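You operate a simulated robot arm through the tools that you are given. There is no shell and no other tool. Be economical: measure what you need, move in short steps, check, and stop when the job is done.

You are at the controls of a simulated two-armed robot. One attempt, no reset.

Task
Put the blue filter from the top of the grey table on the silver shim there and the brown filter on the top of the white table. Put the cap from the top of the grey table on the knee-high shelf of the stock rack. Fetch the white filter insert from the top of the grey table and stand it on the lower shelf of the housing cart. Put the red gasket from the top of the grey table on the shelf of the side stand and the green gasket on the upper shelf of the stock rack. Put the cup in the inside of the rinse tank. Lift the hold bin lid open. Any order will do. Set down upright: filter insert, cup.

The check looks at the end state, three seconds after you hand in, the way a careful person would. Anything else that was tipped, shoved, dropped, spilled or broken makes it a failure. A push-on lid holds only when it is set on centred and level and pressed home; a screw cap is set on level and turned clockwise until tight.

Robot
Two 7-joint arms with two-finger parallel grippers on one trunk, on a base that drives. Base frame: it is fixed to the floor where the robot stands at the start and does not move with it; the origin is under the middle of the robot, x ahead of it, y to its left, z up. Readings come in mm, degrees, newtons and seconds.
The left shoulder is at the start at [50, 187, 1135], the right one opposite. With the tool pointing down near the work surface each hand reaches from about 100 to 660 mm from the robot's upright axis, wherever it stands, measured 20 degrees to its own side. Places, roughly: cap (10x10x4 cm) [700, 100, 900]; cup (7x7x7 cm) [3600, 500, 900]; filter [750, 250, 1000]; filter insert [1000, 500, 1000]; gasket [1250, 250, 750]; hold bin lid [3200, 1800, 1000]; inside of the rinse tank [6200, -100, 800]; knee-high shelf of the stock rack [-800, -2500, 500]; lower shelf of the housing cart [2100, -2900, 200]; shelf of the side stand [4500, 200, 400]; shim [500, 500, 750]; top of the white table [3700, -1800, 900]; upper shelf of the stock rack [-800, -2500, 1400]. Payload 3.43 kg a hand.
The tool frame of a hand sits at the grasp point between the pads (the TCP): z along the fingers, y along the line on which they close. The tips reach 30 mm beyond it. Largest opening 94 mm; finger width 28, thickness 10; the body of the gripper, 50 by 96 mm, starts 55 mm behind the TCP.
Orientation is that of the tool frame in the base frame, as a unit quaternion [x, y, z, w]. With the fingers straight down and closing along the base's y, the tool's x points along the base's -x, its y along +y and its z along -z.

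Tools
- The arms move only by the tool step_arm. It takes "left_rows", "right_rows" or both (then of equal length, played together; a hand with none holds still); each is a list of rows, each an object of numbers (a shift or turn left out is 0, a gripper value left out holds the last): "tx", "ty", "tz": the shift along the tool's x, y, z in mm; "rx", "ry", "rz": the turn, a rotation vector about the tool's x, y, z in degrees; "hand": the finger opening in mm, from 0 to 94. In form: [{"tx": .., "ty": .., "tz": .., "rx": .., "ry": .., "rz": .., "hand": ..}, ...]. A call has 1 to 20 rows; each row is the pose to reach, as a shift and turn from the pose commanded when the call began, along the tool's axes at that moment. Each row takes 0.2 s and may step no farther than 50 mm and 8.6 degrees from the row before; otherwise, or with a gripper value out of range, the whole call is refused. Where a pose cannot be reached the arm comes as near as it can. A force on the tool above 40 N (or 10 N above the force at the start of the call, whichever is more), or a blocked arm, ends the call early, and 0.2 s more pass. The fingers move at their own pace (about 153 mm/s each) and stop on an object; they squeeze with about 22 N. The grip force told is the motor's: it shows also when the fingers shut on nothing. Time passes only in rows, and 0.2 s behind the last, so rows that repeat a pose let the fingers close. It gives the time, the measured TCP pose, the force on the tool (base axes), the opening and the grip force at its end, in the units of the frame above (readings bear some noise), with the torque about the TCP (base axes, N m) and any sound that the robot's microphone picked up.
- Cameras (640 x 400 px; columns grow to the right, rows downward): "scene" is now at [140.4, 4.3, 1307.5]; the picture's right is [0.04, -1.00, 0.00], its down [-0.54, -0.02, -0.84] and it looks along [0.84, 0.03, -0.54] (base axes); focal length 262 px, centre (320, 200). "left" rides on the left gripper at [76, -14, -102] in its tool frame; the picture's right is [0.18, 0.98, 0.00], its down [-0.75, 0.14, -0.64] and it looks along [-0.63, 0.12, 0.77] (tool axes); focal length 243 px, centre (320, 200). "right" rides on the right gripper at [76, 14, -103] in its tool frame; the picture's right is [-0.18, 0.98, 0.00], its down [-0.75, -0.14, -0.64] and it looks along [-0.63, -0.12, 0.77] (tool axes); focal length 243 px, centre (320, 200). There is no depth. A picture from a camera that has moved, and an enlarged one, comes with that camera's place and axes in the base frame and with its lens. The place of the scene camera against the robot may be out by one fixed shift of up to 12 mm in any direction.
- capture(camera): a new picture of that camera. It takes no simulated time.
- raise_lower(by): slides the trunk up (or, below 0, down) by that many mm; the arms and the scene camera ride with it, the base frame stays. It gives what a move gives, with no picture.
- roll_base(legs): drives the robot by 1 to 6 legs, each [ahead, left, turn to the left] in mm, mm and degrees, along the robot's own axes; the way and the turn of a leg run together, so that a leg with both is an arc; at most 1500 mm and 180 degrees a leg. The arms and the cameras ride along, it lands a little off, and it stops where it bumps. It gives what a move gives.
- aim_head(pan, tilt): turns the head with the scene camera to pan (to the left, within 80 degrees either way) and tilt (down, from -29 to 69), counted from straight ahead of the robot. It gives what a move gives.
- zoom(camera, box): a new picture of the part [left, top, right, bottom] of that camera's present view, enlarged. It takes no simulated time.
- hand_in(): hands the job in; it is judged then, once.

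Work in short steps. Places have to be worked out from the pictures, the camera data and where the tool is seen: move nearer, look again, correct. Check each grasp and each placing, and mend what went wrong. You have 217 turns and 212 pictures in all, those below and enlarged ones among them. Open the grippers and draw the arms clear of the work before you hand the job in, unless the task says otherwise.

The tools are called after "Call:" by a JSON object that holds its "method" and its "body". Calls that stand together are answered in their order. step_arm: Moves the arms, as the interface text tells. Its arguments: {"type":"object","properties":{"left_rows":{"type":"array","items":{"type":"object","properties":{"tx":{"type":"number"},"ty":{"type":"number"},"tz":{"type":"number"},"rx":{"type":"number"},"ry":{"type":"number"},"rz":{"type":"number"},"hand":{"type":"number"}}}},"right_rows":{"type":"array","items":{"type":"object","properties":{"tx":{"type":"number"},"ty":{"type":"number"},"tz":{"type":"number"},"rx":{"type":"number"},"ry":{"type":"number"},"rz":{"type":"number"},"hand":{"type":"number"}}}}},"required":[]} The other tools are called the same way: raise_lower (by) slides the trunk up or down; roll_base (legs) drives the base; aim_head (pan, tilt) turns the head that bears the scene camera; capture (camera) takes a picture; zoom (camera, box) takes an enlarged picture of a part of a camera's view; hand_in () hands the job in.

At the start:

```text
clock: 0.0
left_tool_pos: [415.8, 261.3, 1154.8]
left_tool_rot: [-0.001, 1.0, -0.001, -0.001]
left_force: [-0.2, -0.3, 0.7]
left_wrist_torque: [-0.01, 0.03, 0.01]
left_width: 94.1
left_finger_force: 0.0
right_tool_pos: [331.2, -78.7, 1152.9]
right_tool_rot: [0.0, 1.0, 0.0, 0.0]
right_force: [-0.6, 0.8, -0.2]
right_wrist_torque: [0.02, -0.01, 0.02]
right_width: 94.0
right_finger_force: 0.0
trunk travel left (down, up): [-350.0, 82.0]
robot x, y, heading: [-1.7, -2.3, -0.1]
head pan, tilt: [2.2, 33.0]
```

scene: 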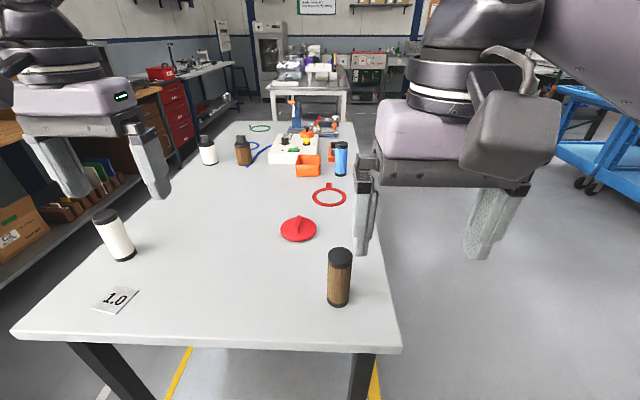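
right: 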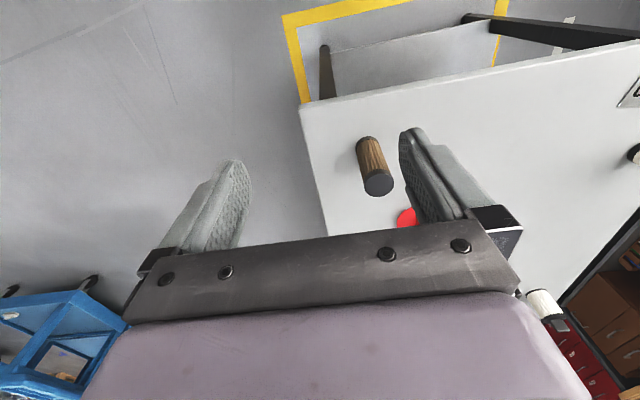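
left: 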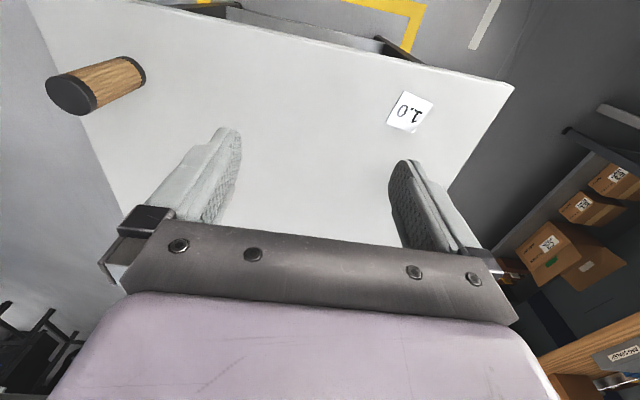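

First I look closely at the table objects and around the room.

Call:
{"method": "zoom", "body": {"camera": "scene", "box": [180, 100, 380, 225]}}

Call:
{"method": "zoom", "body": {"camera": "scene", "box": [80, 190, 370, 371]}}

Call:
{"method": "aim_head", "body": {"pan": -60, "tilt": 15}}

Call:
{"method": "capture", "body": {"camera": "scene"}}

Call:
{"method": "aim_head", "body": {"pan": 0, "tilt": 5}}

Call:
{"method": "capture", "body": {"camera": "scene"}}

Call:
{"method": "aim_head", "body": {"pan": 45, "tilt": 15}}

Call:
{"method": "capture", "body": {"camera": "scene"}}

```text
3.20 times, centred on (280, 162) of scene
camera zoom: at [140.4, 4.3, 1307.5], right [0.04, -1.0, 0.0], down [-0.54, -0.02, -0.84], along [0.84, 0.03, -0.54], focal length 838 px, centre (448, 320)
```

zoom: 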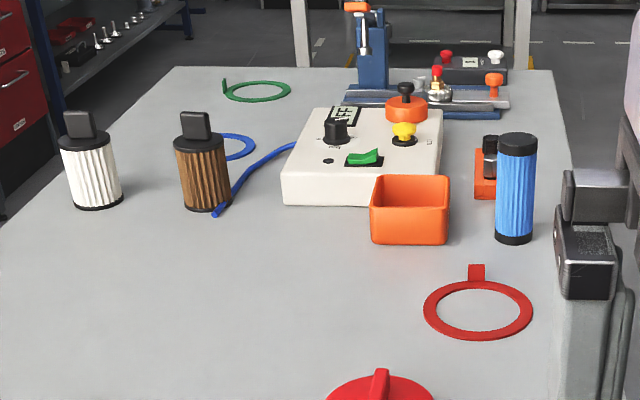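

```text
2.21 times, centred on (225, 280) of scene
camera zoom: at [140.4, 4.3, 1307.5], right [0.04, -1.0, 0.0], down [-0.54, -0.02, -0.84], along [0.84, 0.03, -0.54], focal length 578 px, centre (530, 22)
```

zoom: 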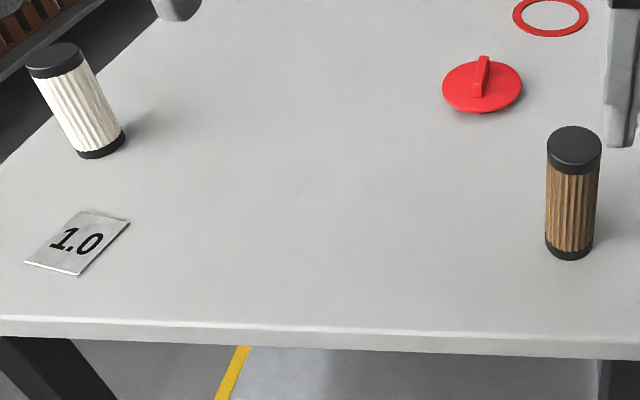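

```text
clock: 1.3
left_tool_pos: [415.8, 262.7, 1154.7]
left_tool_rot: [0.0, 1.0, -0.001, 0.0]
left_force: [0.0, 0.1, 0.2]
left_wrist_torque: [0.0, -0.01, 0.03]
left_width: 94.1
left_finger_force: 0.1
right_tool_pos: [332.4, -78.7, 1151.8]
right_tool_rot: [0.0, 1.0, -0.001, 0.0]
right_force: [0.1, 0.0, -0.4]
right_wrist_torque: [0.0, 0.02, 0.03]
right_width: 93.9
right_finger_force: 0.1
trunk travel left (down, up): [-350.0, 82.0]
robot x, y, heading: [-4.2, 1.6, -0.1]
head pan, tilt: [-60.0, 15.0]
```

```text
206 pictures are left
camera scene: at [98.1, -80.0, 1336.3], right [-0.87, -0.5, 0.0], down [-0.13, 0.22, -0.97], along [0.48, -0.84, -0.26], focal length 262 px, centre (320, 200)
```

scene: 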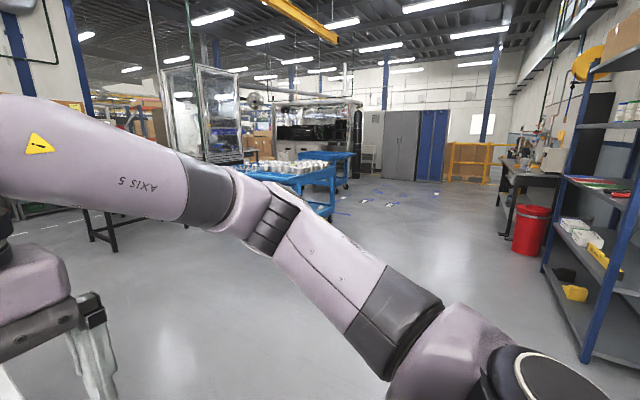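

```text
clock: 2.6
left_tool_pos: [417.0, 260.9, 1154.7]
left_tool_rot: [-0.001, 1.0, -0.001, 0.0]
left_force: [-0.5, -0.4, -0.5]
left_wrist_torque: [0.0, -0.03, -0.01]
left_width: 94.0
left_finger_force: 0.0
right_tool_pos: [333.0, -80.7, 1153.2]
right_tool_rot: [0.0, 1.0, 0.0, -0.001]
right_force: [-0.9, -0.3, 0.1]
right_wrist_torque: [-0.01, -0.02, 0.0]
right_width: 94.2
right_finger_force: 0.1
trunk travel left (down, up): [-350.0, 82.0]
robot x, y, heading: [0.3, 0.1, 0.1]
head pan, tilt: [0.0, 5.0]
```

```text
205 pictures are left
camera scene: at [143.1, 0.8, 1352.5], right [0.0, -1.0, 0.0], down [-0.09, 0.0, -1.0], along [1.0, 0.0, -0.09], focal length 262 px, centre (320, 200)
```

scene: 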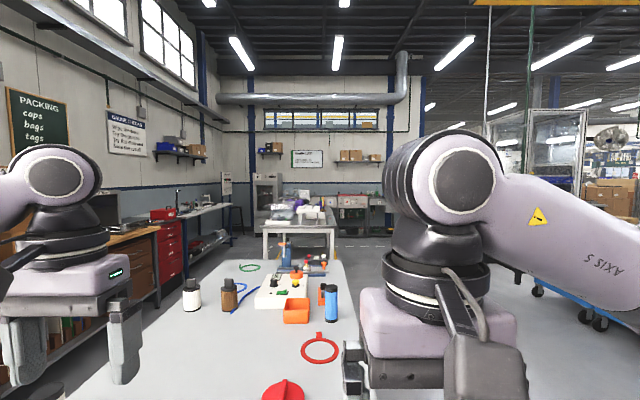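

```text
clock: 3.7
left_tool_pos: [416.4, 261.7, 1154.7]
left_tool_rot: [0.0, 1.0, 0.001, 0.0]
left_force: [-0.8, 0.2, -0.1]
left_wrist_torque: [0.0, -0.01, 0.0]
left_width: 93.9
left_finger_force: 0.0
right_tool_pos: [332.0, -79.9, 1153.2]
right_tool_rot: [-0.001, 1.0, 0.0, 0.0]
right_force: [-0.5, 0.5, -0.4]
right_wrist_torque: [-0.01, 0.01, -0.01]
right_width: 93.9
right_finger_force: 0.1
trunk travel left (down, up): [-350.0, 82.0]
robot x, y, heading: [-1.4, 0.8, 0.1]
head pan, tilt: [45.0, 15.0]
```

```text
204 pictures are left
camera scene: at [117.4, 66.9, 1336.3], right [0.71, -0.71, 0.0], down [-0.18, -0.18, -0.97], along [0.68, 0.68, -0.26], focal length 262 px, centre (320, 200)
```

scene: 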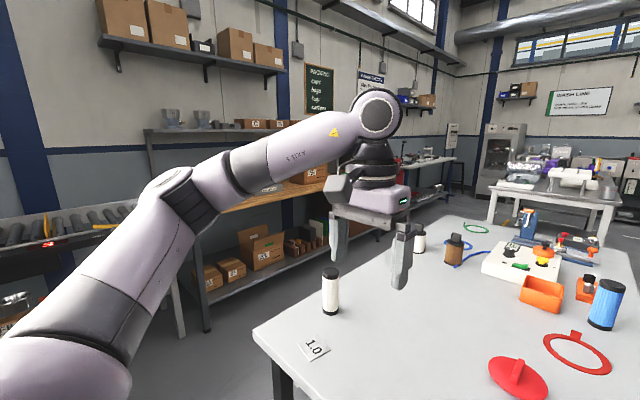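

The table items are clear: the white pleated insert with a handle is at about (1105, 490), blue filter (1028,-43), red gasket (870,0), cap (690,84), shim (463,433). I drive to the right side of the table, facing it.

Call:
{"method": "roll_base", "body": {"legs": [[0, -620, 0], [870, 0, 0], [0, 0, 90], [130, 0, 0]]}}

Call:
{"method": "aim_head", "body": {"pan": 0, "tilt": 45}}

Call:
{"method": "capture", "body": {"camera": "scene"}}

Call:
{"method": "capture", "body": {"camera": "right"}}

Call:
{"method": "capture", "body": {"camera": "left"}}

```text
clock: 15.9
left_tool_pos: [595.3, -57.0, 1153.6]
left_tool_rot: [-0.693, 0.721, -0.001, 0.001]
left_force: [0.0, -0.8, 0.0]
left_wrist_torque: [-0.07, 0.02, -0.01]
left_width: 93.8
left_finger_force: 0.0
right_tool_pos: [933.7, -154.6, 1151.4]
right_tool_rot: [-0.692, 0.722, 0.0, 0.0]
right_force: [-1.0, 0.5, -0.4]
right_wrist_torque: [-0.03, 0.03, 0.01]
right_width: 93.9
right_finger_force: 0.0
trunk travel left (down, up): [-350.0, 82.0]
robot x, y, heading: [837.7, -484.8, 87.5]
head pan, tilt: [45.0, 15.0]
```

```text
clock: 17.0
left_tool_pos: [595.4, -56.7, 1154.4]
left_tool_rot: [-0.693, 0.721, 0.001, 0.0]
left_force: [-0.6, 1.1, 0.4]
left_wrist_torque: [-0.02, 0.0, 0.01]
left_width: 94.1
left_finger_force: 0.0
right_tool_pos: [932.3, -155.1, 1153.4]
right_tool_rot: [-0.692, 0.722, -0.001, 0.0]
right_force: [-0.1, -0.6, -0.6]
right_wrist_torque: [0.0, 0.03, -0.03]
right_width: 94.0
right_finger_force: 0.1
trunk travel left (down, up): [-350.0, 82.0]
robot x, y, heading: [839.6, -484.2, 87.8]
head pan, tilt: [0.0, 45.0]
```

```text
203 pictures are left
camera scene: at [837.7, -343.2, 1289.5], right [1.0, -0.04, 0.0], down [-0.03, -0.71, -0.71], along [0.03, 0.71, -0.71], focal length 262 px, centre (320, 200)
```

scene: 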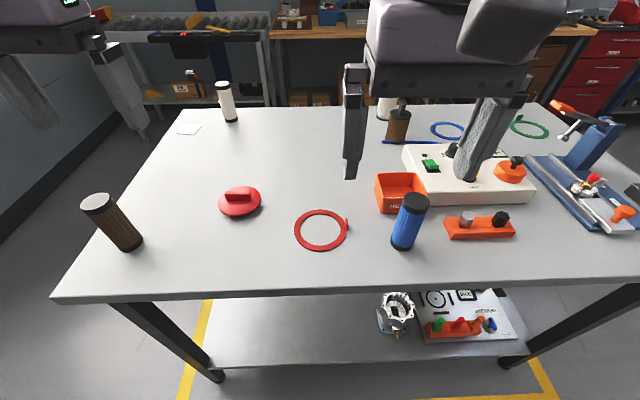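

```text
202 pictures are left
camera right: at [915.7, -230.0, 1255.3], right [-0.97, 0.22, 0.0], down [0.17, 0.75, 0.64], along [0.14, 0.63, -0.77], focal length 243 px, centre (320, 200)
```

right: 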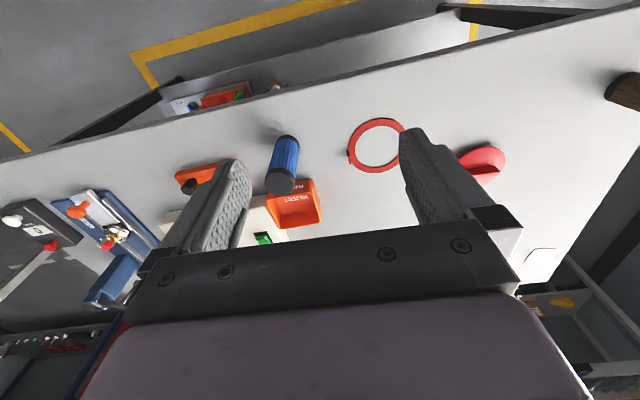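

```text
201 pictures are left
camera left: at [607.5, -132.9, 1256.5], right [-0.99, -0.15, 0.0], down [-0.11, 0.76, 0.64], along [-0.09, 0.64, -0.77], focal length 243 px, centre (320, 200)
```

left: 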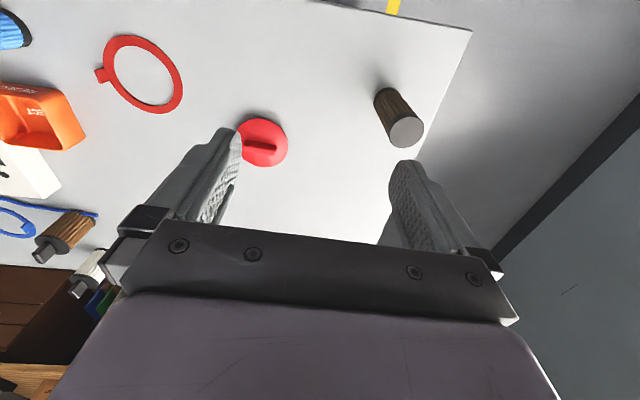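

The blue filter stands at about (1016,-46, top 968) and the cap's ridge at about (674,85), running along x. I bring the right hand above the filter and the left hand above the cap, turned 90°.

Call:
{"method": "step_arm", "body": {"right_rows": [{"tx": -28, "ty": -20, "tz": 0}, {"tx": -56, "ty": -40, "tz": 30}, {"tx": -84, "ty": -60, "tz": 60}, {"tx": -112, "ty": -80, "tz": 90}, {"tx": -112, "ty": -80, "tz": 120}, {"tx": -112, "ty": -80, "tz": 120}, {"tx": -112, "ty": -80, "tz": 120}, {"tx": -112, "ty": -80, "tz": 120}, {"tx": -112, "ty": -80, "tz": 120}, {"tx": -112, "ty": -80, "tz": 120}, {"tx": -112, "ty": -80, "tz": 120}], "left_rows": [{"tx": -14, "ty": -7, "tz": 12, "rz": 8.2}, {"tx": -28, "ty": -14, "tz": 24, "rz": 16.4}, {"tx": -42, "ty": -21, "tz": 36, "rz": 24.6}, {"tx": -56, "ty": -28, "tz": 48, "rz": 32.8}, {"tx": -70, "ty": -35, "tz": 60, "rz": 41}, {"tx": -84, "ty": -42, "tz": 75, "rz": 49.2}, {"tx": -98, "ty": -49, "tz": 90, "rz": 57.4}, {"tx": -110, "ty": -56, "tz": 105, "rz": 65.6}, {"tx": -122, "ty": -63, "tz": 120, "rz": 73.8}, {"tx": -134, "ty": -70, "tz": 130, "rz": 82}, {"tx": -145, "ty": -73, "tz": 140, "rz": 90}]}}

Call:
{"method": "capture", "body": {"camera": "right"}}

Call:
{"method": "capture", "body": {"camera": "left"}}

Call:
{"method": "capture", "body": {"camera": "scene"}}

```text
clock: 19.4
left_tool_pos: [754.6, -131.4, 959.1]
left_tool_rot: [-0.034, 0.998, 0.059, -0.001]
left_force: [-3.4, -1.0, -10.3]
left_wrist_torque: [0.16, -0.23, -0.03]
left_width: 93.8
left_finger_force: 0.1
left hand out of reach, approached as far as the arm can: row 6, 7, 8, 9, 10, 11
right_tool_pos: [1018.2, -47.5, 1036.5]
right_tool_rot: [-0.692, 0.722, 0.002, 0.0]
right_force: [1.8, -0.8, -0.3]
right_wrist_torque: [0.07, 0.09, -0.01]
right_width: 94.2
right_finger_force: 0.0
trunk travel left (down, up): [-350.0, 82.0]
robot x, y, heading: [838.4, -488.3, 87.6]
head pan, tilt: [0.0, 45.0]
```

```text
200 pictures are left
camera right: at [1001.9, -123.1, 1140.0], right [-0.97, 0.23, 0.0], down [0.17, 0.74, 0.64], along [0.14, 0.63, -0.77], focal length 243 px, centre (320, 200)
```

right: 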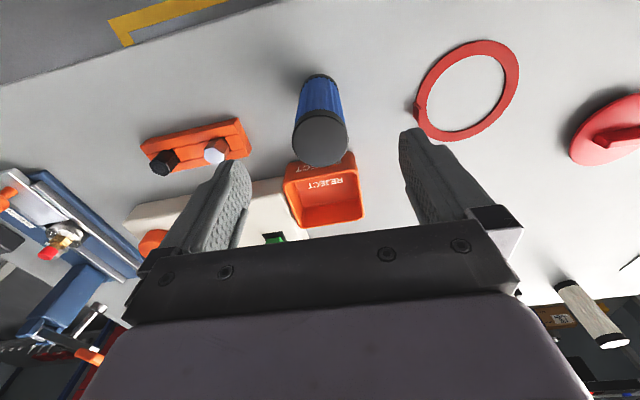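

```text
199 pictures are left
camera left: at [681.2, -161.3, 1058.0], right [-0.25, 0.96, 0.12], down [0.75, 0.12, 0.66], along [0.62, 0.25, -0.75], focal length 243 px, centre (320, 200)
```

left: 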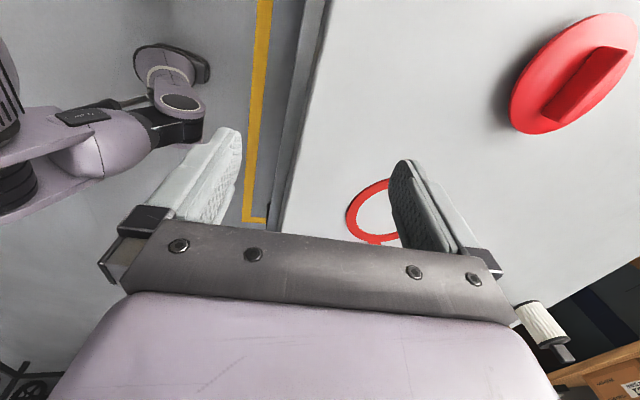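

```text
198 pictures are left
camera scene: at [840.9, -346.2, 1289.9], right [1.0, -0.04, 0.0], down [-0.03, -0.7, -0.71], along [0.03, 0.71, -0.7], focal length 262 px, centre (320, 200)
```

scene: 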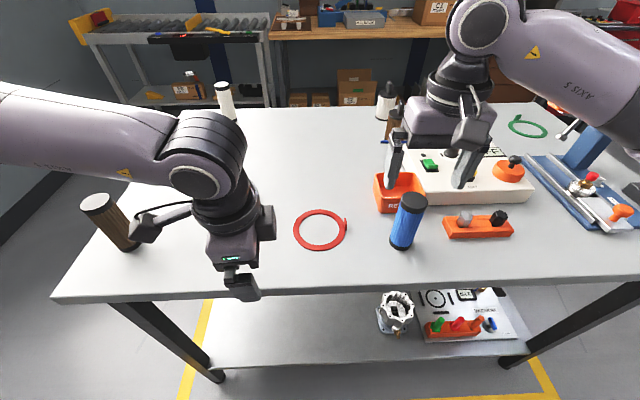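

The left arm can't hold that turn at that spot, so I'll take the cap from the front later. I raise and un-turn the left hand, then grasp the blue filter with the right.

Call:
{"method": "step_arm", "body": {"left_rows": [{"tz": -45}, {"tz": -90}, {"tz": -135}, {"tz": -180}, {"tz": -190, "tx": 16, "ty": 8, "rz": -8.2}, {"tz": -190, "tx": 32, "ty": 16, "rz": -16.4}, {"tz": -190, "tx": 48, "ty": 24, "rz": -24.6}, {"tz": -190, "tx": 64, "ty": 32, "rz": -32.8}, {"tz": -190, "tx": 80, "ty": 40, "rz": -41}, {"tz": -190, "tx": 96, "ty": 48, "rz": -49.2}, {"tz": -190, "tx": 112, "ty": 56, "rz": -57.4}, {"tz": -190, "tx": 128, "ty": 64, "rz": -65.6}, {"tz": -190, "tx": 144, "ty": 70, "rz": -73.8}, {"tz": -190, "tx": 160, "ty": 75, "rz": -82}, {"tz": -190, "tx": 160, "ty": 75, "rz": -87}]}}

Call:
{"method": "step_arm", "body": {"right_rows": [{"tx": -4, "ty": -2, "tz": 27}, {"tx": -4, "ty": -2, "tz": 54}, {"tx": -4, "ty": -2, "tz": 81}, {"tx": -4, "ty": -2, "tz": 107}, {"tx": -4, "ty": -2, "tz": 107, "hand": 30}, {"tx": -4, "ty": -2, "tz": 107, "hand": 30}, {"tx": -4, "ty": -2, "tz": 107, "hand": 30}]}}

Call:
{"method": "capture", "body": {"camera": "right"}}

Call:
{"method": "capture", "body": {"camera": "scene"}}

```text
clock: 22.6
left_tool_pos: [580.6, -91.2, 1145.8]
left_tool_rot: [0.715, -0.697, -0.045, -0.03]
left_force: [-0.5, 0.0, -0.4]
left_wrist_torque: [-0.02, 0.01, 0.0]
left_width: 94.0
left_finger_force: 0.0
right_tool_pos: [1015.3, -47.0, 1037.0]
right_tool_rot: [-0.692, 0.722, 0.0, 0.0]
right_force: [0.6, 0.3, 0.4]
right_wrist_torque: [-0.02, 0.02, 0.01]
right_width: 94.3
right_finger_force: 0.0
trunk travel left (down, up): [-350.0, 82.0]
robot x, y, heading: [841.1, -482.8, 87.8]
head pan, tilt: [0.0, 45.0]
```

```text
clock: 24.2
left_tool_pos: [581.1, -90.0, 1146.8]
left_tool_rot: [0.714, -0.698, -0.043, -0.028]
left_force: [-0.5, -0.9, 0.0]
left_wrist_torque: [0.02, 0.0, 0.0]
left_width: 93.5
left_finger_force: 0.0
right_tool_pos: [1019.2, -42.6, 928.1]
right_tool_rot: [-0.692, 0.722, 0.0, 0.001]
right_force: [-0.7, -0.4, -0.2]
right_wrist_torque: [-0.04, -0.04, 0.02]
right_width: 44.3
right_finger_force: 21.7
trunk travel left (down, up): [-350.0, 82.0]
robot x, y, heading: [839.9, -481.9, 87.6]
head pan, tilt: [0.0, 45.0]
```

```text
197 pictures are left
camera right: at [1002.2, -117.9, 1031.2], right [-0.97, 0.22, 0.0], down [0.17, 0.75, 0.64], along [0.14, 0.63, -0.77], focal length 243 px, centre (320, 200)
```

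right: 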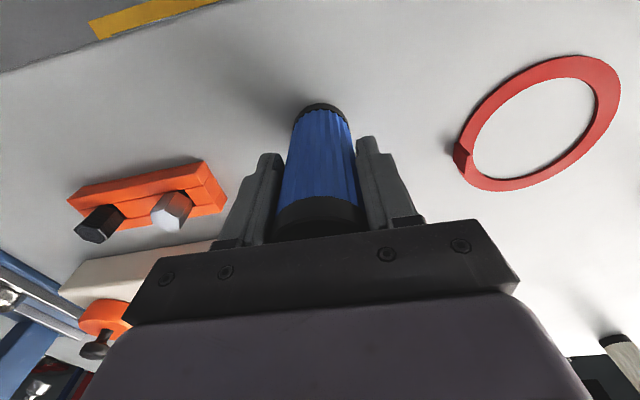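

```text
196 pictures are left
camera scene: at [837.8, -343.1, 1289.5], right [1.0, -0.04, 0.0], down [-0.03, -0.71, -0.71], along [0.03, 0.71, -0.71], focal length 262 px, centre (320, 200)
```

scene: 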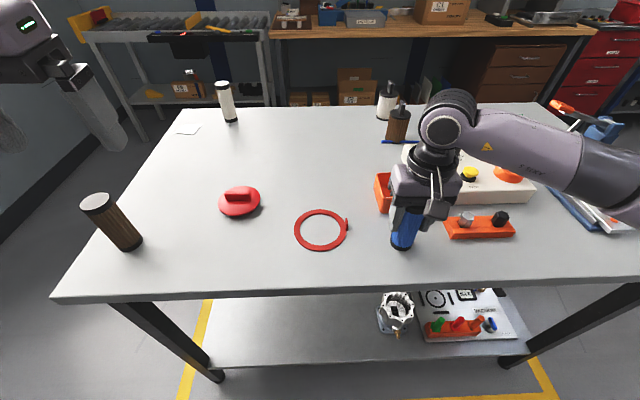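

Blue filter is held (44 mm wide). I lift and tuck it, level the left hand, and drive round to the front of the table beside the shim.

Call:
{"method": "step_arm", "body": {"right_rows": [{"tz": -40}, {"tz": -80}, {"tz": -120}, {"tz": -160, "tx": 20, "ty": 15}, {"tz": -200, "tx": 45, "ty": 35}, {"tz": -220, "tx": 80, "ty": 55}, {"tz": -220, "tx": 112, "ty": 80}], "left_rows": [{"rx": 1.4, "ry": 5.7, "rz": 3.7}, {"rx": 1.4, "ry": 5.7, "rz": 3.7}, {"rx": 1.4, "ry": 5.7, "rz": 3.7}, {"rx": 1.4, "ry": 5.7, "rz": 3.7}, {"rx": 1.4, "ry": 5.7, "rz": 3.7}, {"rx": 1.4, "ry": 5.7, "rz": 3.7}, {"rx": 1.4, "ry": 5.7, "rz": 3.7}]}}

Call:
{"method": "roll_base", "body": {"legs": [[-140, 0, 0], [0, 0, -88], [-850, 0, 0], [0, 1100, 0]]}}

Call:
{"method": "capture", "body": {"camera": "scene"}}

Call:
{"method": "capture", "body": {"camera": "right"}}

```text
refused: row 5 steps farther than a row can; nothing moved
```

```text
clock: 38.4
left_tool_pos: [317.3, 732.4, 1146.7]
left_tool_rot: [-0.06, 0.997, 0.013, 0.052]
left_force: [-0.1, -0.2, 0.2]
left_wrist_torque: [0.0, 0.02, 0.01]
left_width: 94.0
left_finger_force: 0.1
right_tool_pos: [406.3, 300.3, 928.1]
right_tool_rot: [-0.028, 1.0, -0.002, 0.0]
right_force: [-0.5, 0.4, -0.1]
right_wrist_torque: [-0.01, 0.04, 0.04]
right_width: 43.9
right_finger_force: 21.9
trunk travel left (down, up): [-350.0, 82.0]
robot x, y, heading: [-48.9, 438.6, 3.5]
head pan, tilt: [0.0, 45.0]
```

```text
195 pictures are left
camera scene: at [83.3, 444.9, 1289.5], right [0.06, -1.0, 0.0], down [-0.71, -0.04, -0.71], along [0.71, 0.04, -0.71], focal length 262 px, centre (320, 200)
```

scene: 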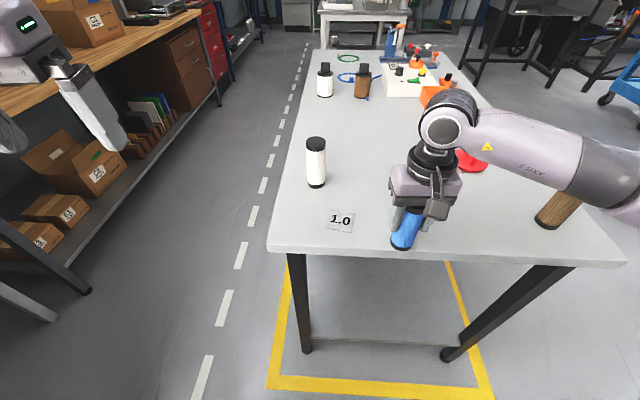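

```text
194 pictures are left
camera right: at [330.2, 310.4, 1031.5], right [0.13, 0.99, 0.0], down [0.76, -0.1, 0.64], along [0.64, -0.08, -0.77], focal length 243 px, centre (320, 200)
```

right: 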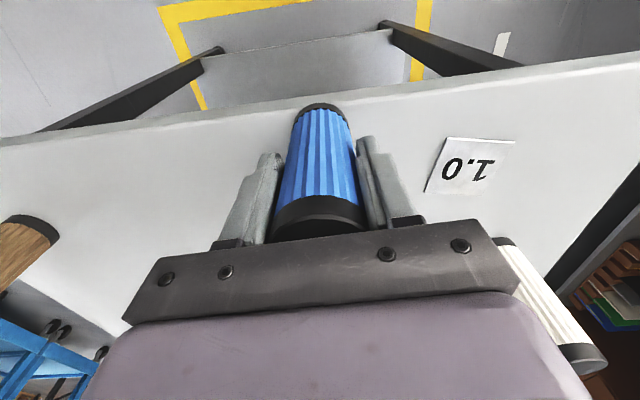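

The arm move had been refused, but the base had driven; luckily the filter still is held upright and nothing else looks disturbed. Shim centre is at about (460,425); I lift a bit and move over it.

Call:
{"method": "step_arm", "body": {"right_rows": [{"tz": -30}, {"tz": -60}, {"tz": -60, "tx": -20, "ty": 40}, {"tz": -60, "tx": -40, "ty": 80}, {"tz": -60, "tx": -61, "ty": 121}, {"tz": -60, "tx": -61, "ty": 121}]}}

Call:
{"method": "capture", "body": {"camera": "scene"}}

Call:
{"method": "capture", "body": {"camera": "right"}}

```text
clock: 39.8
left_tool_pos: [316.6, 731.9, 1146.0]
left_tool_rot: [-0.059, 0.997, 0.014, 0.051]
left_force: [0.5, 0.6, -0.1]
left_wrist_torque: [0.02, -0.01, 0.0]
left_width: 94.0
left_finger_force: 0.0
right_tool_pos: [459.9, 424.2, 988.7]
right_tool_rot: [-0.026, 1.0, 0.0, 0.0]
right_force: [0.0, 0.2, 0.3]
right_wrist_torque: [0.0, 0.0, 0.01]
right_width: 44.2
right_finger_force: 21.9
trunk travel left (down, up): [-350.0, 82.0]
robot x, y, heading: [-45.8, 434.9, 3.3]
head pan, tilt: [0.0, 45.0]
```

```text
193 pictures are left
camera scene: at [83.3, 444.4, 1289.5], right [0.06, -1.0, 0.0], down [-0.71, -0.04, -0.71], along [0.71, 0.04, -0.71], focal length 262 px, centre (320, 200)
```

scene: 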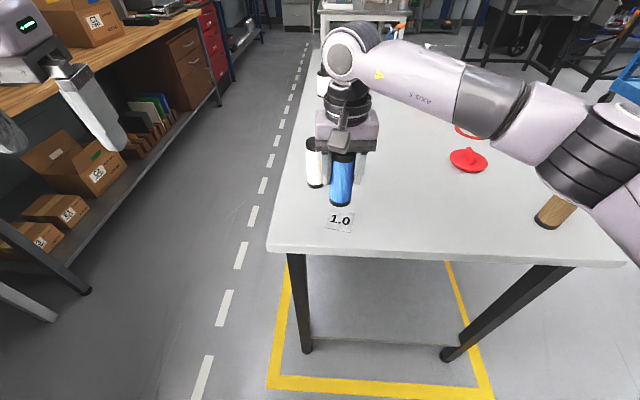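

```text
192 pictures are left
camera right: at [384.1, 435.0, 1091.7], right [0.13, 0.99, 0.0], down [0.76, -0.1, 0.64], along [0.64, -0.08, -0.77], focal length 243 px, centre (320, 200)
```

right: 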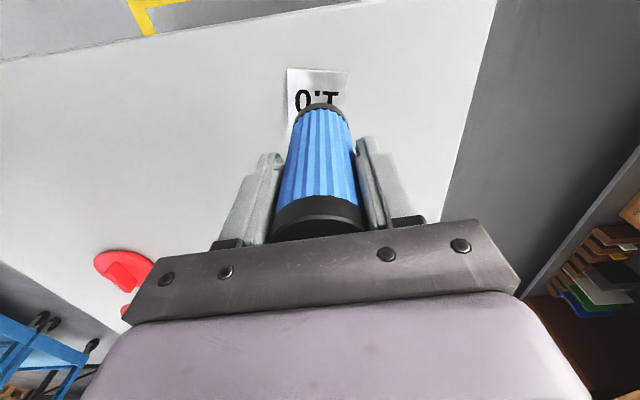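

Filter is over the shim centre (461,424). I lower it in small steps until it touches.

Call:
{"method": "step_arm", "body": {"right_rows": [{"tz": 25}, {"tz": 45}, {"tz": 52}, {"tz": 56}, {"tz": 58}, {"tz": 58}]}}

Call:
{"method": "zoom", "body": {"camera": "right", "box": [220, 30, 420, 155]}}

Call:
{"method": "zoom", "body": {"camera": "scene", "box": [260, 130, 420, 260]}}

```text
clock: 41.2
left_tool_pos: [316.8, 731.7, 1147.1]
left_tool_rot: [-0.06, 0.997, 0.013, 0.052]
left_force: [-0.7, -0.1, -0.1]
left_wrist_torque: [0.0, 0.02, 0.02]
left_width: 94.1
left_finger_force: 0.0
right_tool_pos: [461.6, 424.8, 931.2]
right_tool_rot: [-0.027, 1.0, 0.0, -0.001]
right_force: [-0.8, 1.0, 2.8]
right_wrist_torque: [0.03, 0.04, 0.01]
right_width: 44.0
right_finger_force: 22.3
trunk travel left (down, up): [-350.0, 82.0]
robot x, y, heading: [-50.5, 435.1, 3.1]
head pan, tilt: [0.0, 45.0]
```

```text
3.20 times, centred on (320, 92) of right
camera zoom: at [384.3, 435.9, 1034.1], right [0.13, 0.99, 0.0], down [0.76, -0.1, 0.64], along [0.64, -0.08, -0.77], focal length 776 px, centre (320, 544)
```

zoom: 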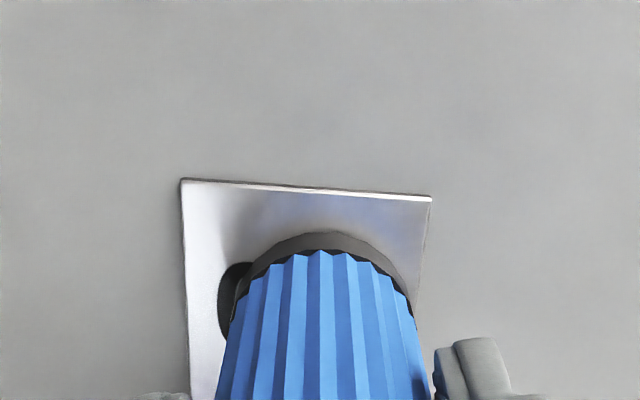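

```text
3.08 times, centred on (340, 195) of scene
camera zoom: at [83.1, 444.8, 1289.6], right [0.06, -1.0, 0.0], down [-0.71, -0.04, -0.71], along [0.71, 0.04, -0.71], focal length 806 px, centre (258, 215)
```

zoom: 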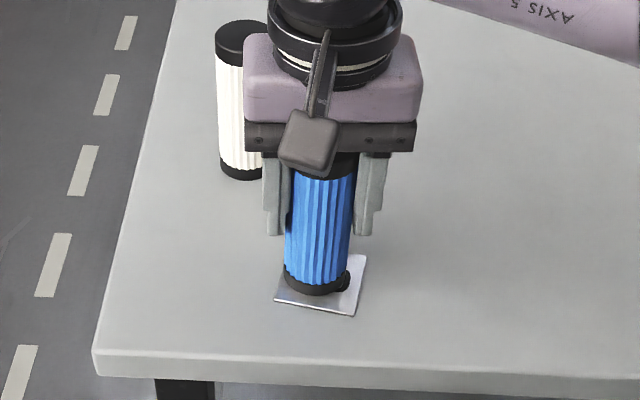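

It rests on the shim, centred. I release and lift away.

Call:
{"method": "step_arm", "body": {"right_rows": [{"hand": 60}, {"hand": 90}, {"hand": 90}, {"tz": -30}, {"tz": -75}, {"tz": -120}, {"tz": -165}, {"tz": -210}, {"tz": -220, "tx": 50}], "left_rows": [{"rx": 1.4, "ry": 5.7, "rz": 3.7}, {"rx": 1.4, "ry": 5.7, "rz": 3.7}, {"rx": 1.4, "ry": 5.7, "rz": 3.7}, {"rx": 1.4, "ry": 5.7, "rz": 3.7}, {"rx": 1.4, "ry": 5.7, "rz": 3.7}, {"rx": 1.4, "ry": 5.7, "rz": 3.7}, {"rx": 1.4, "ry": 5.7, "rz": 3.7}, {"rx": 1.4, "ry": 5.7, "rz": 3.7}, {"rx": 1.4, "ry": 5.7, "rz": 3.7}]}}

Call:
{"method": "capture", "body": {"camera": "scene"}}

```text
refused: row 9 steps farther than a row can; nothing moved
```

```text
189 pictures are left
camera scene: at [83.1, 444.8, 1289.6], right [0.06, -1.0, 0.0], down [-0.71, -0.04, -0.71], along [0.71, 0.04, -0.71], focal length 262 px, centre (320, 200)
```

scene: 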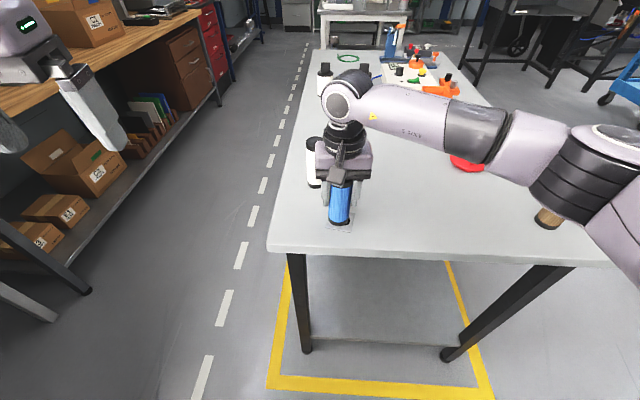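

The last row stepped 51 mm and was refused; I resend it with a shorter last step.

Call:
{"method": "step_arm", "body": {"right_rows": [{"hand": 60}, {"hand": 90}, {"hand": 90}, {"tz": -30}, {"tz": -75}, {"tz": -120}, {"tz": -165}, {"tz": -210}, {"tz": -220, "tx": 40}, {"tz": -220, "tx": 80}], "left_rows": [{"rx": 1.4, "ry": 5.7, "rz": 3.7}, {"rx": 1.4, "ry": 5.7, "rz": 3.7}, {"rx": 1.4, "ry": 5.7, "rz": 3.7}, {"rx": 1.4, "ry": 5.7, "rz": 3.7}, {"rx": 1.4, "ry": 5.7, "rz": 3.7}, {"rx": 1.4, "ry": 5.7, "rz": 3.7}, {"rx": 1.4, "ry": 5.7, "rz": 3.7}, {"rx": 1.4, "ry": 5.7, "rz": 3.7}, {"rx": 1.4, "ry": 5.7, "rz": 3.7}, {"rx": 1.4, "ry": 5.7, "rz": 3.7}]}}

Call:
{"method": "capture", "body": {"camera": "scene"}}

```text
clock: 43.4
left_tool_pos: [316.9, 731.8, 1145.4]
left_tool_rot: [-0.028, 1.0, 0.001, 0.002]
left_force: [0.3, 0.2, 0.5]
left_wrist_torque: [0.0, -0.03, -0.02]
left_width: 94.1
left_finger_force: 0.1
right_tool_pos: [381.9, 417.1, 1152.2]
right_tool_rot: [-0.028, 1.0, 0.0, -0.001]
right_force: [-0.2, 0.2, 0.4]
right_wrist_torque: [0.02, 0.01, 0.01]
right_width: 90.2
right_finger_force: 0.2
trunk travel left (down, up): [-350.0, 82.0]
robot x, y, heading: [-50.2, 434.3, 3.5]
head pan, tilt: [0.0, 45.0]
```

```text
188 pictures are left
camera scene: at [83.0, 444.7, 1289.6], right [0.06, -1.0, 0.0], down [-0.71, -0.04, -0.71], along [0.71, 0.04, -0.71], focal length 262 px, centre (320, 200)
```

scene: 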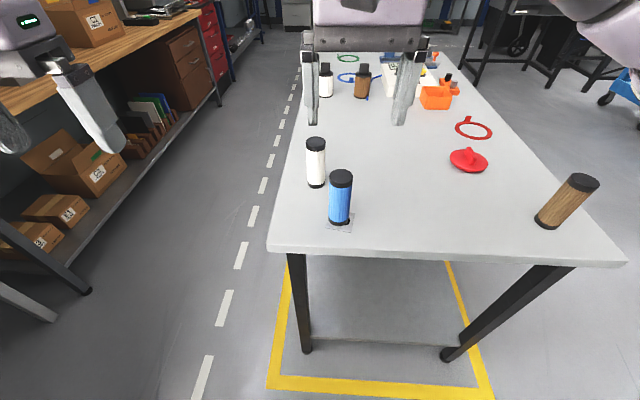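

Blue filter stands on the shim. Next I drive to the front right of the table for the cap with the left hand.

Call:
{"method": "roll_base", "body": {"legs": [[0, 0, -3.5], [0, -500, 0], [75, 0, 0]]}}

Call:
{"method": "aim_head", "body": {"pan": 0, "tilt": 60}}

Call:
{"method": "capture", "body": {"camera": "scene"}}

Call:
{"method": "capture", "body": {"camera": "left"}}

```text
clock: 47.4
left_tool_pos: [406.5, 207.2, 1145.1]
left_tool_rot: [-0.005, 1.0, 0.0, 0.002]
left_force: [0.4, 1.2, -0.7]
left_wrist_torque: [0.0, 0.01, 0.0]
left_width: 94.0
left_finger_force: 0.1
right_tool_pos: [459.9, -109.5, 1150.8]
right_tool_rot: [-0.005, 1.0, 0.0, 0.0]
right_force: [-0.9, 0.3, -0.5]
right_wrist_torque: [0.0, 0.0, 0.03]
right_width: 90.1
right_finger_force: 0.0
trunk travel left (down, up): [-350.0, 82.0]
robot x, y, heading: [21.8, -73.9, 0.5]
head pan, tilt: [0.0, 45.0]
```

```text
clock: 48.2
left_tool_pos: [407.4, 207.3, 1146.5]
left_tool_rot: [-0.005, 1.0, -0.001, 0.002]
left_force: [-0.5, 0.3, 0.0]
left_wrist_torque: [0.03, 0.0, -0.01]
left_width: 94.0
left_finger_force: 0.1
right_tool_pos: [457.7, -108.7, 1151.9]
right_tool_rot: [-0.005, 1.0, 0.0, 0.0]
right_force: [0.3, 0.1, -1.0]
right_wrist_torque: [0.0, -0.04, 0.01]
right_width: 90.2
right_finger_force: 0.1
trunk travel left (down, up): [-350.0, 82.0]
robot x, y, heading: [30.4, -69.6, 0.5]
head pan, tilt: [0.0, 60.0]
```

```text
187 pictures are left
camera scene: at [145.5, -69.5, 1270.1], right [0.01, -1.0, 0.0], down [-0.87, -0.01, -0.5], along [0.5, 0.01, -0.87], focal length 262 px, centre (320, 200)
```

scene: 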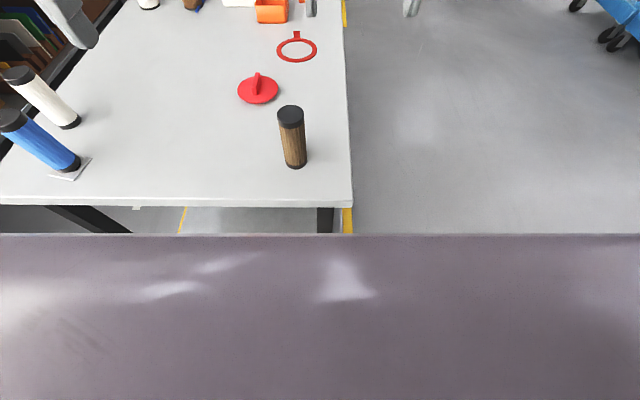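

```text
186 pictures are left
camera left: at [331.6, 193.0, 1248.0], right [-0.2, 0.98, 0.0], down [0.75, 0.15, 0.64], along [0.63, 0.12, -0.76], focal length 243 px, centre (320, 200)
```

left: 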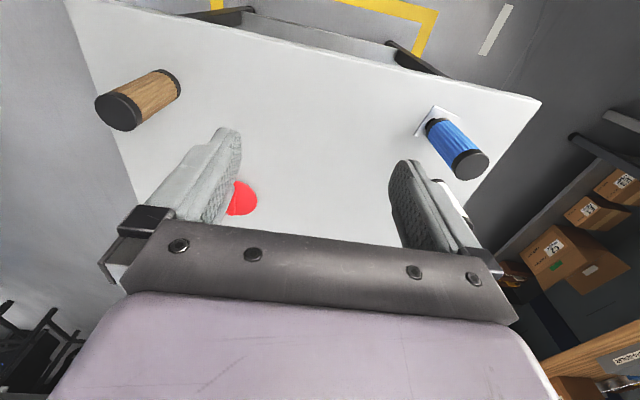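

Cap ridge at about (668,81), along x — good for closing along y. I bring the left hand above it.

Call:
{"method": "step_arm", "body": {"left_rows": [{"tx": -32, "ty": -16, "hand": 50}, {"tx": -64, "ty": -32}, {"tx": -97, "ty": -48}, {"tx": -129, "ty": -64}, {"tx": -161, "ty": -80, "tz": 20}, {"tx": -193, "ty": -96, "tz": 40}, {"tx": -225, "ty": -112, "tz": 70}, {"tx": -258, "ty": -128, "tz": 100}, {"tx": -258, "ty": -128, "tz": 140}, {"tx": -258, "ty": -128, "tz": 160}, {"tx": -258, "ty": -128, "tz": 160}]}}

Call:
{"method": "capture", "body": {"camera": "left"}}

Call:
{"method": "capture", "body": {"camera": "scene"}}

```text
clock: 50.6
left_tool_pos: [652.2, 84.9, 994.3]
left_tool_rot: [-0.004, 1.0, -0.001, 0.001]
left_force: [0.3, 0.8, -0.6]
left_wrist_torque: [0.0, 0.01, 0.0]
left_width: 49.8
left_finger_force: 0.1
left hand out of reach, approached as far as the arm can: row 8, 9, 10, 11
right_tool_pos: [458.5, -109.8, 1152.6]
right_tool_rot: [-0.005, 1.0, 0.0, 0.0]
right_force: [0.4, -0.6, -0.8]
right_wrist_torque: [-0.01, -0.02, -0.02]
right_width: 90.1
right_finger_force: 0.0
trunk travel left (down, up): [-350.0, 82.0]
robot x, y, heading: [27.7, -69.4, 0.8]
head pan, tilt: [0.0, 60.0]
```

```text
185 pictures are left
camera left: at [576.8, 70.8, 1096.5], right [-0.19, 0.98, 0.0], down [0.75, 0.15, 0.65], along [0.63, 0.12, -0.76], focal length 243 px, centre (320, 200)
```

left: 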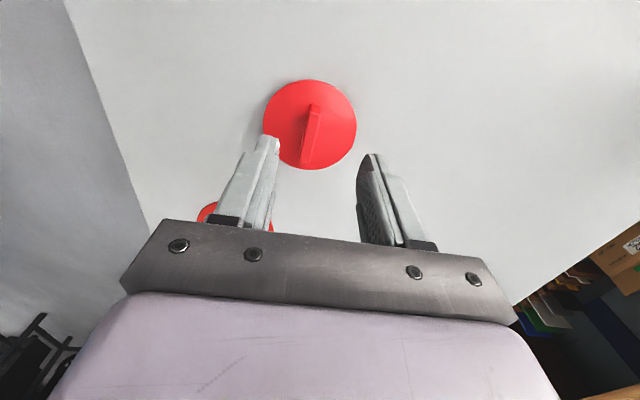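

```text
184 pictures are left
camera scene: at [145.4, -69.8, 1270.0], right [0.01, -1.0, 0.0], down [-0.87, -0.01, -0.5], along [0.5, 0.01, -0.87], focal length 262 px, centre (320, 200)
```

scene: 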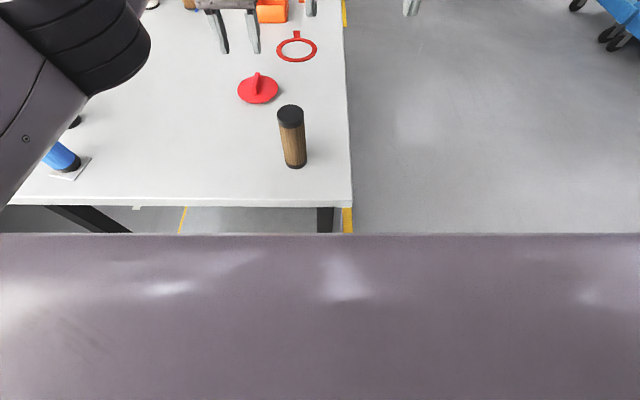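

The reach ends at x=652; the ridge is centred near (679,80). I edge the base forward 25 mm and look again.

Call:
{"method": "roll_base", "body": {"legs": [[25, 0, 0]]}}

Call:
{"method": "capture", "body": {"camera": "left"}}

```text
clock: 51.4
left_tool_pos: [678.3, 86.2, 994.1]
left_tool_rot: [-0.006, 1.0, 0.0, 0.002]
left_force: [0.7, 0.7, -0.3]
left_wrist_torque: [0.01, 0.0, -0.01]
left_width: 50.0
left_finger_force: 0.0
right_tool_pos: [484.5, -108.8, 1150.8]
right_tool_rot: [-0.006, 1.0, 0.001, -0.001]
right_force: [0.4, -0.1, 0.2]
right_wrist_torque: [-0.01, -0.01, -0.02]
right_width: 90.3
right_finger_force: 0.1
trunk travel left (down, up): [-350.0, 82.0]
robot x, y, heading: [52.4, -72.6, 0.4]
head pan, tilt: [0.0, 60.0]
```

```text
183 pictures are left
camera left: at [602.8, 71.2, 1096.3], right [-0.19, 0.98, 0.0], down [0.75, 0.15, 0.64], along [0.63, 0.12, -0.76], focal length 243 px, centre (320, 200)
```

left: 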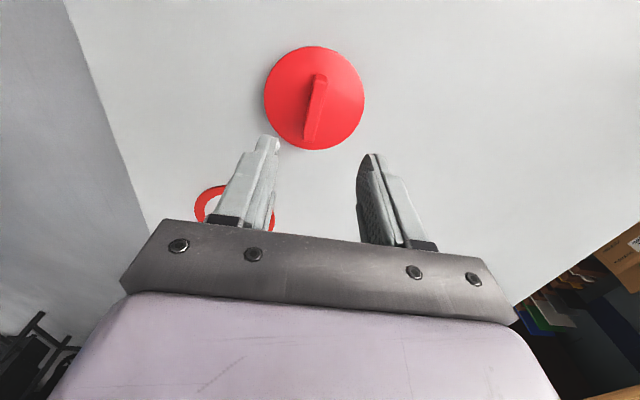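

TCP is nearly over the ridge (676,81). I shift 5 mm in y and descend partway.

Call:
{"method": "step_arm", "body": {"left_rows": [{"ty": -5, "tz": 25}, {"ty": -5, "tz": 50}, {"ty": -5, "tz": 65}, {"ty": -5, "tz": 65}]}}

Call:
{"method": "capture", "body": {"camera": "left"}}

```text
clock: 52.4
left_tool_pos: [678.8, 80.1, 929.9]
left_tool_rot: [-0.005, 1.0, 0.0, 0.002]
left_force: [0.6, -0.3, -0.1]
left_wrist_torque: [0.02, 0.0, 0.01]
left_width: 50.2
left_finger_force: 0.0
right_tool_pos: [483.9, -109.2, 1153.3]
right_tool_rot: [-0.006, 1.0, 0.0, -0.001]
right_force: [0.0, -0.3, -0.7]
right_wrist_torque: [0.03, -0.01, -0.01]
right_width: 90.1
right_finger_force: 0.0
trunk travel left (down, up): [-350.0, 82.0]
robot x, y, heading: [51.4, -69.2, 0.5]
head pan, tilt: [0.0, 60.0]
```

```text
182 pictures are left
camera left: at [602.6, 65.2, 1031.8], right [-0.19, 0.98, 0.0], down [0.75, 0.15, 0.64], along [0.63, 0.12, -0.77], focal length 243 px, centre (320, 200)
```

left: 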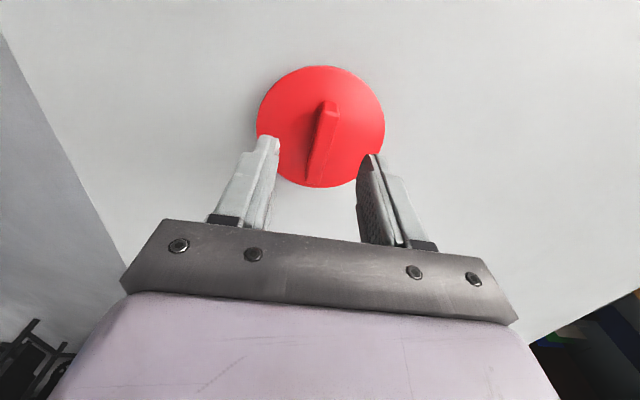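

Aligned. I descend 32 mm and close on the ridge.

Call:
{"method": "step_arm", "body": {"left_rows": [{"tz": 15}, {"tz": 27}, {"tz": 33}, {"tz": 33, "hand": 0}, {"tz": 33, "hand": 0}, {"tz": 33, "hand": 0}]}}

Call:
{"method": "capture", "body": {"camera": "left"}}

```text
clock: 53.8
left_tool_pos: [676.2, 80.1, 897.9]
left_tool_rot: [-0.005, 1.0, 0.0, 0.002]
left_force: [0.8, 0.9, 0.4]
left_wrist_torque: [0.02, 0.02, -0.02]
left_width: 11.1
left_finger_force: 21.9
right_tool_pos: [483.0, -109.0, 1151.3]
right_tool_rot: [-0.005, 1.0, 0.0, 0.0]
right_force: [-0.5, -0.7, 0.4]
right_wrist_torque: [-0.01, -0.01, 0.01]
right_width: 89.9
right_finger_force: 0.1
trunk travel left (down, up): [-350.0, 82.0]
robot x, y, heading: [51.8, -71.3, 0.8]
head pan, tilt: [0.0, 60.0]
```

```text
181 pictures are left
camera left: at [601.3, 65.7, 998.9], right [-0.19, 0.98, 0.0], down [0.75, 0.15, 0.64], along [0.63, 0.12, -0.76], focal length 243 px, centre (320, 200)
```

left: 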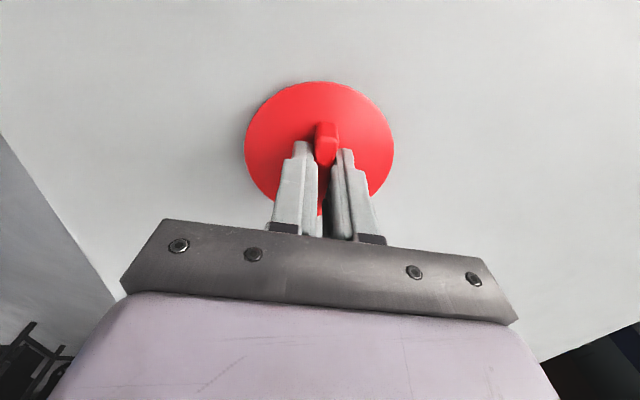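

Ridge gripped (11 mm). I lift and retract the left hand.

Call:
{"method": "step_arm", "body": {"left_rows": [{"tz": -40}, {"tz": -80}, {"tz": -120}, {"tz": -160}, {"tz": -200}, {"tz": -240}, {"tz": -250, "tx": 40, "ty": 20}, {"tz": -250, "tx": 80, "ty": 40}, {"tz": -250, "tx": 120, "ty": 60}, {"tz": -250, "tx": 160, "ty": 80}, {"tz": -250, "tx": 200, "ty": 100}, {"tz": -250, "tx": 240, "ty": 120}]}}

Call:
{"method": "capture", "body": {"camera": "left"}}

Call:
{"method": "aim_head", "body": {"pan": 30, "tilt": 35}}

Call:
{"method": "capture", "body": {"camera": "scene"}}

```text
clock: 56.4
left_tool_pos: [432.0, 199.0, 1146.1]
left_tool_rot: [-0.006, 1.0, 0.0, 0.002]
left_force: [0.1, -0.3, -0.5]
left_wrist_torque: [0.03, -0.02, 0.03]
left_width: 0.0
left_finger_force: 22.1
left hand out of reach, approached as far as the arm can: row 4, 5, 6
right_tool_pos: [483.0, -109.5, 1151.6]
right_tool_rot: [-0.005, 1.0, 0.0, 0.001]
right_force: [0.6, -1.1, 0.1]
right_wrist_torque: [0.01, 0.01, 0.02]
right_width: 89.8
right_finger_force: 0.1
trunk travel left (down, up): [-350.0, 82.0]
robot x, y, heading: [53.9, -75.7, 0.7]
head pan, tilt: [0.0, 60.0]
```

```text
180 pictures are left
camera left: at [356.4, 184.0, 1247.5], right [-0.2, 0.98, 0.0], down [0.75, 0.15, 0.65], along [0.63, 0.12, -0.76], focal length 243 px, centre (320, 200)
```

left: 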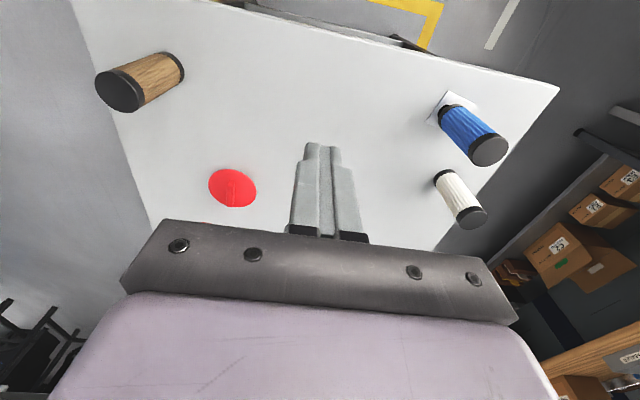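

```text
clock: 57.4
left_tool_pos: [433.3, 197.4, 1145.7]
left_tool_rot: [-0.005, 1.0, -0.001, 0.002]
left_force: [-0.2, 0.7, -1.3]
left_wrist_torque: [0.0, -0.01, 0.03]
left_width: 0.0
left_finger_force: 21.6
right_tool_pos: [482.4, -109.0, 1151.8]
right_tool_rot: [-0.005, 1.0, 0.0, 0.0]
right_force: [0.3, -0.8, -0.5]
right_wrist_torque: [0.03, 0.01, -0.04]
right_width: 90.2
right_finger_force: 0.1
trunk travel left (down, up): [-350.0, 82.0]
robot x, y, heading: [52.7, -73.5, 0.6]
head pan, tilt: [30.0, 35.0]
```

```text
179 pictures are left
camera scene: at [179.8, -25.2, 1304.2], right [0.51, -0.86, 0.0], down [-0.49, -0.29, -0.82], along [0.71, 0.42, -0.57], focal length 262 px, centre (320, 200)
```

scene: 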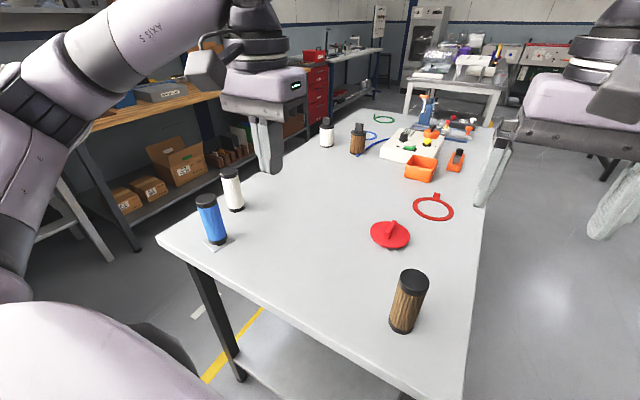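

The cap slipped out and is still on the table. I look at it closely before regrasping.

Call:
{"method": "zoom", "body": {"camera": "scene", "box": [340, 200, 440, 262]}}

Call:
{"method": "zoom", "body": {"camera": "left", "box": [180, 140, 300, 215]}}

```text
6.40 times, centred on (390, 231) of scene
camera zoom: at [179.8, -25.2, 1304.2], right [0.51, -0.86, 0.0], down [-0.49, -0.29, -0.82], along [0.71, 0.42, -0.57], focal length 1676 px, centre (-128, 2)
```

zoom: 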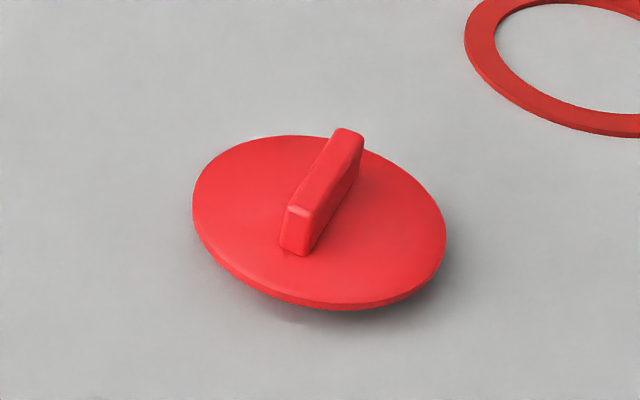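

```text
5.33 times, centred on (240, 178) of left
camera zoom: at [357.9, 183.2, 1247.4], right [-0.19, 0.98, 0.0], down [0.75, 0.15, 0.64], along [0.63, 0.12, -0.76], focal length 1294 px, centre (747, 320)
```

zoom: 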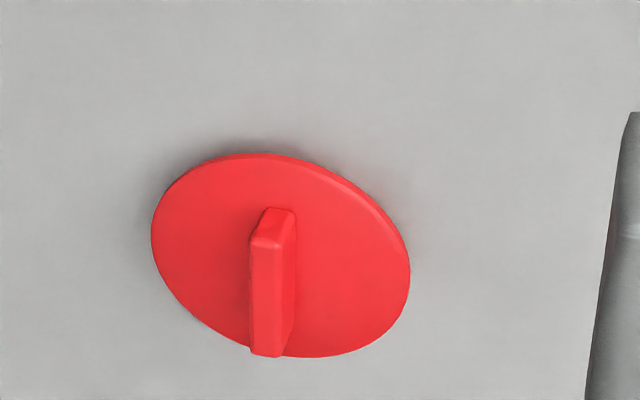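

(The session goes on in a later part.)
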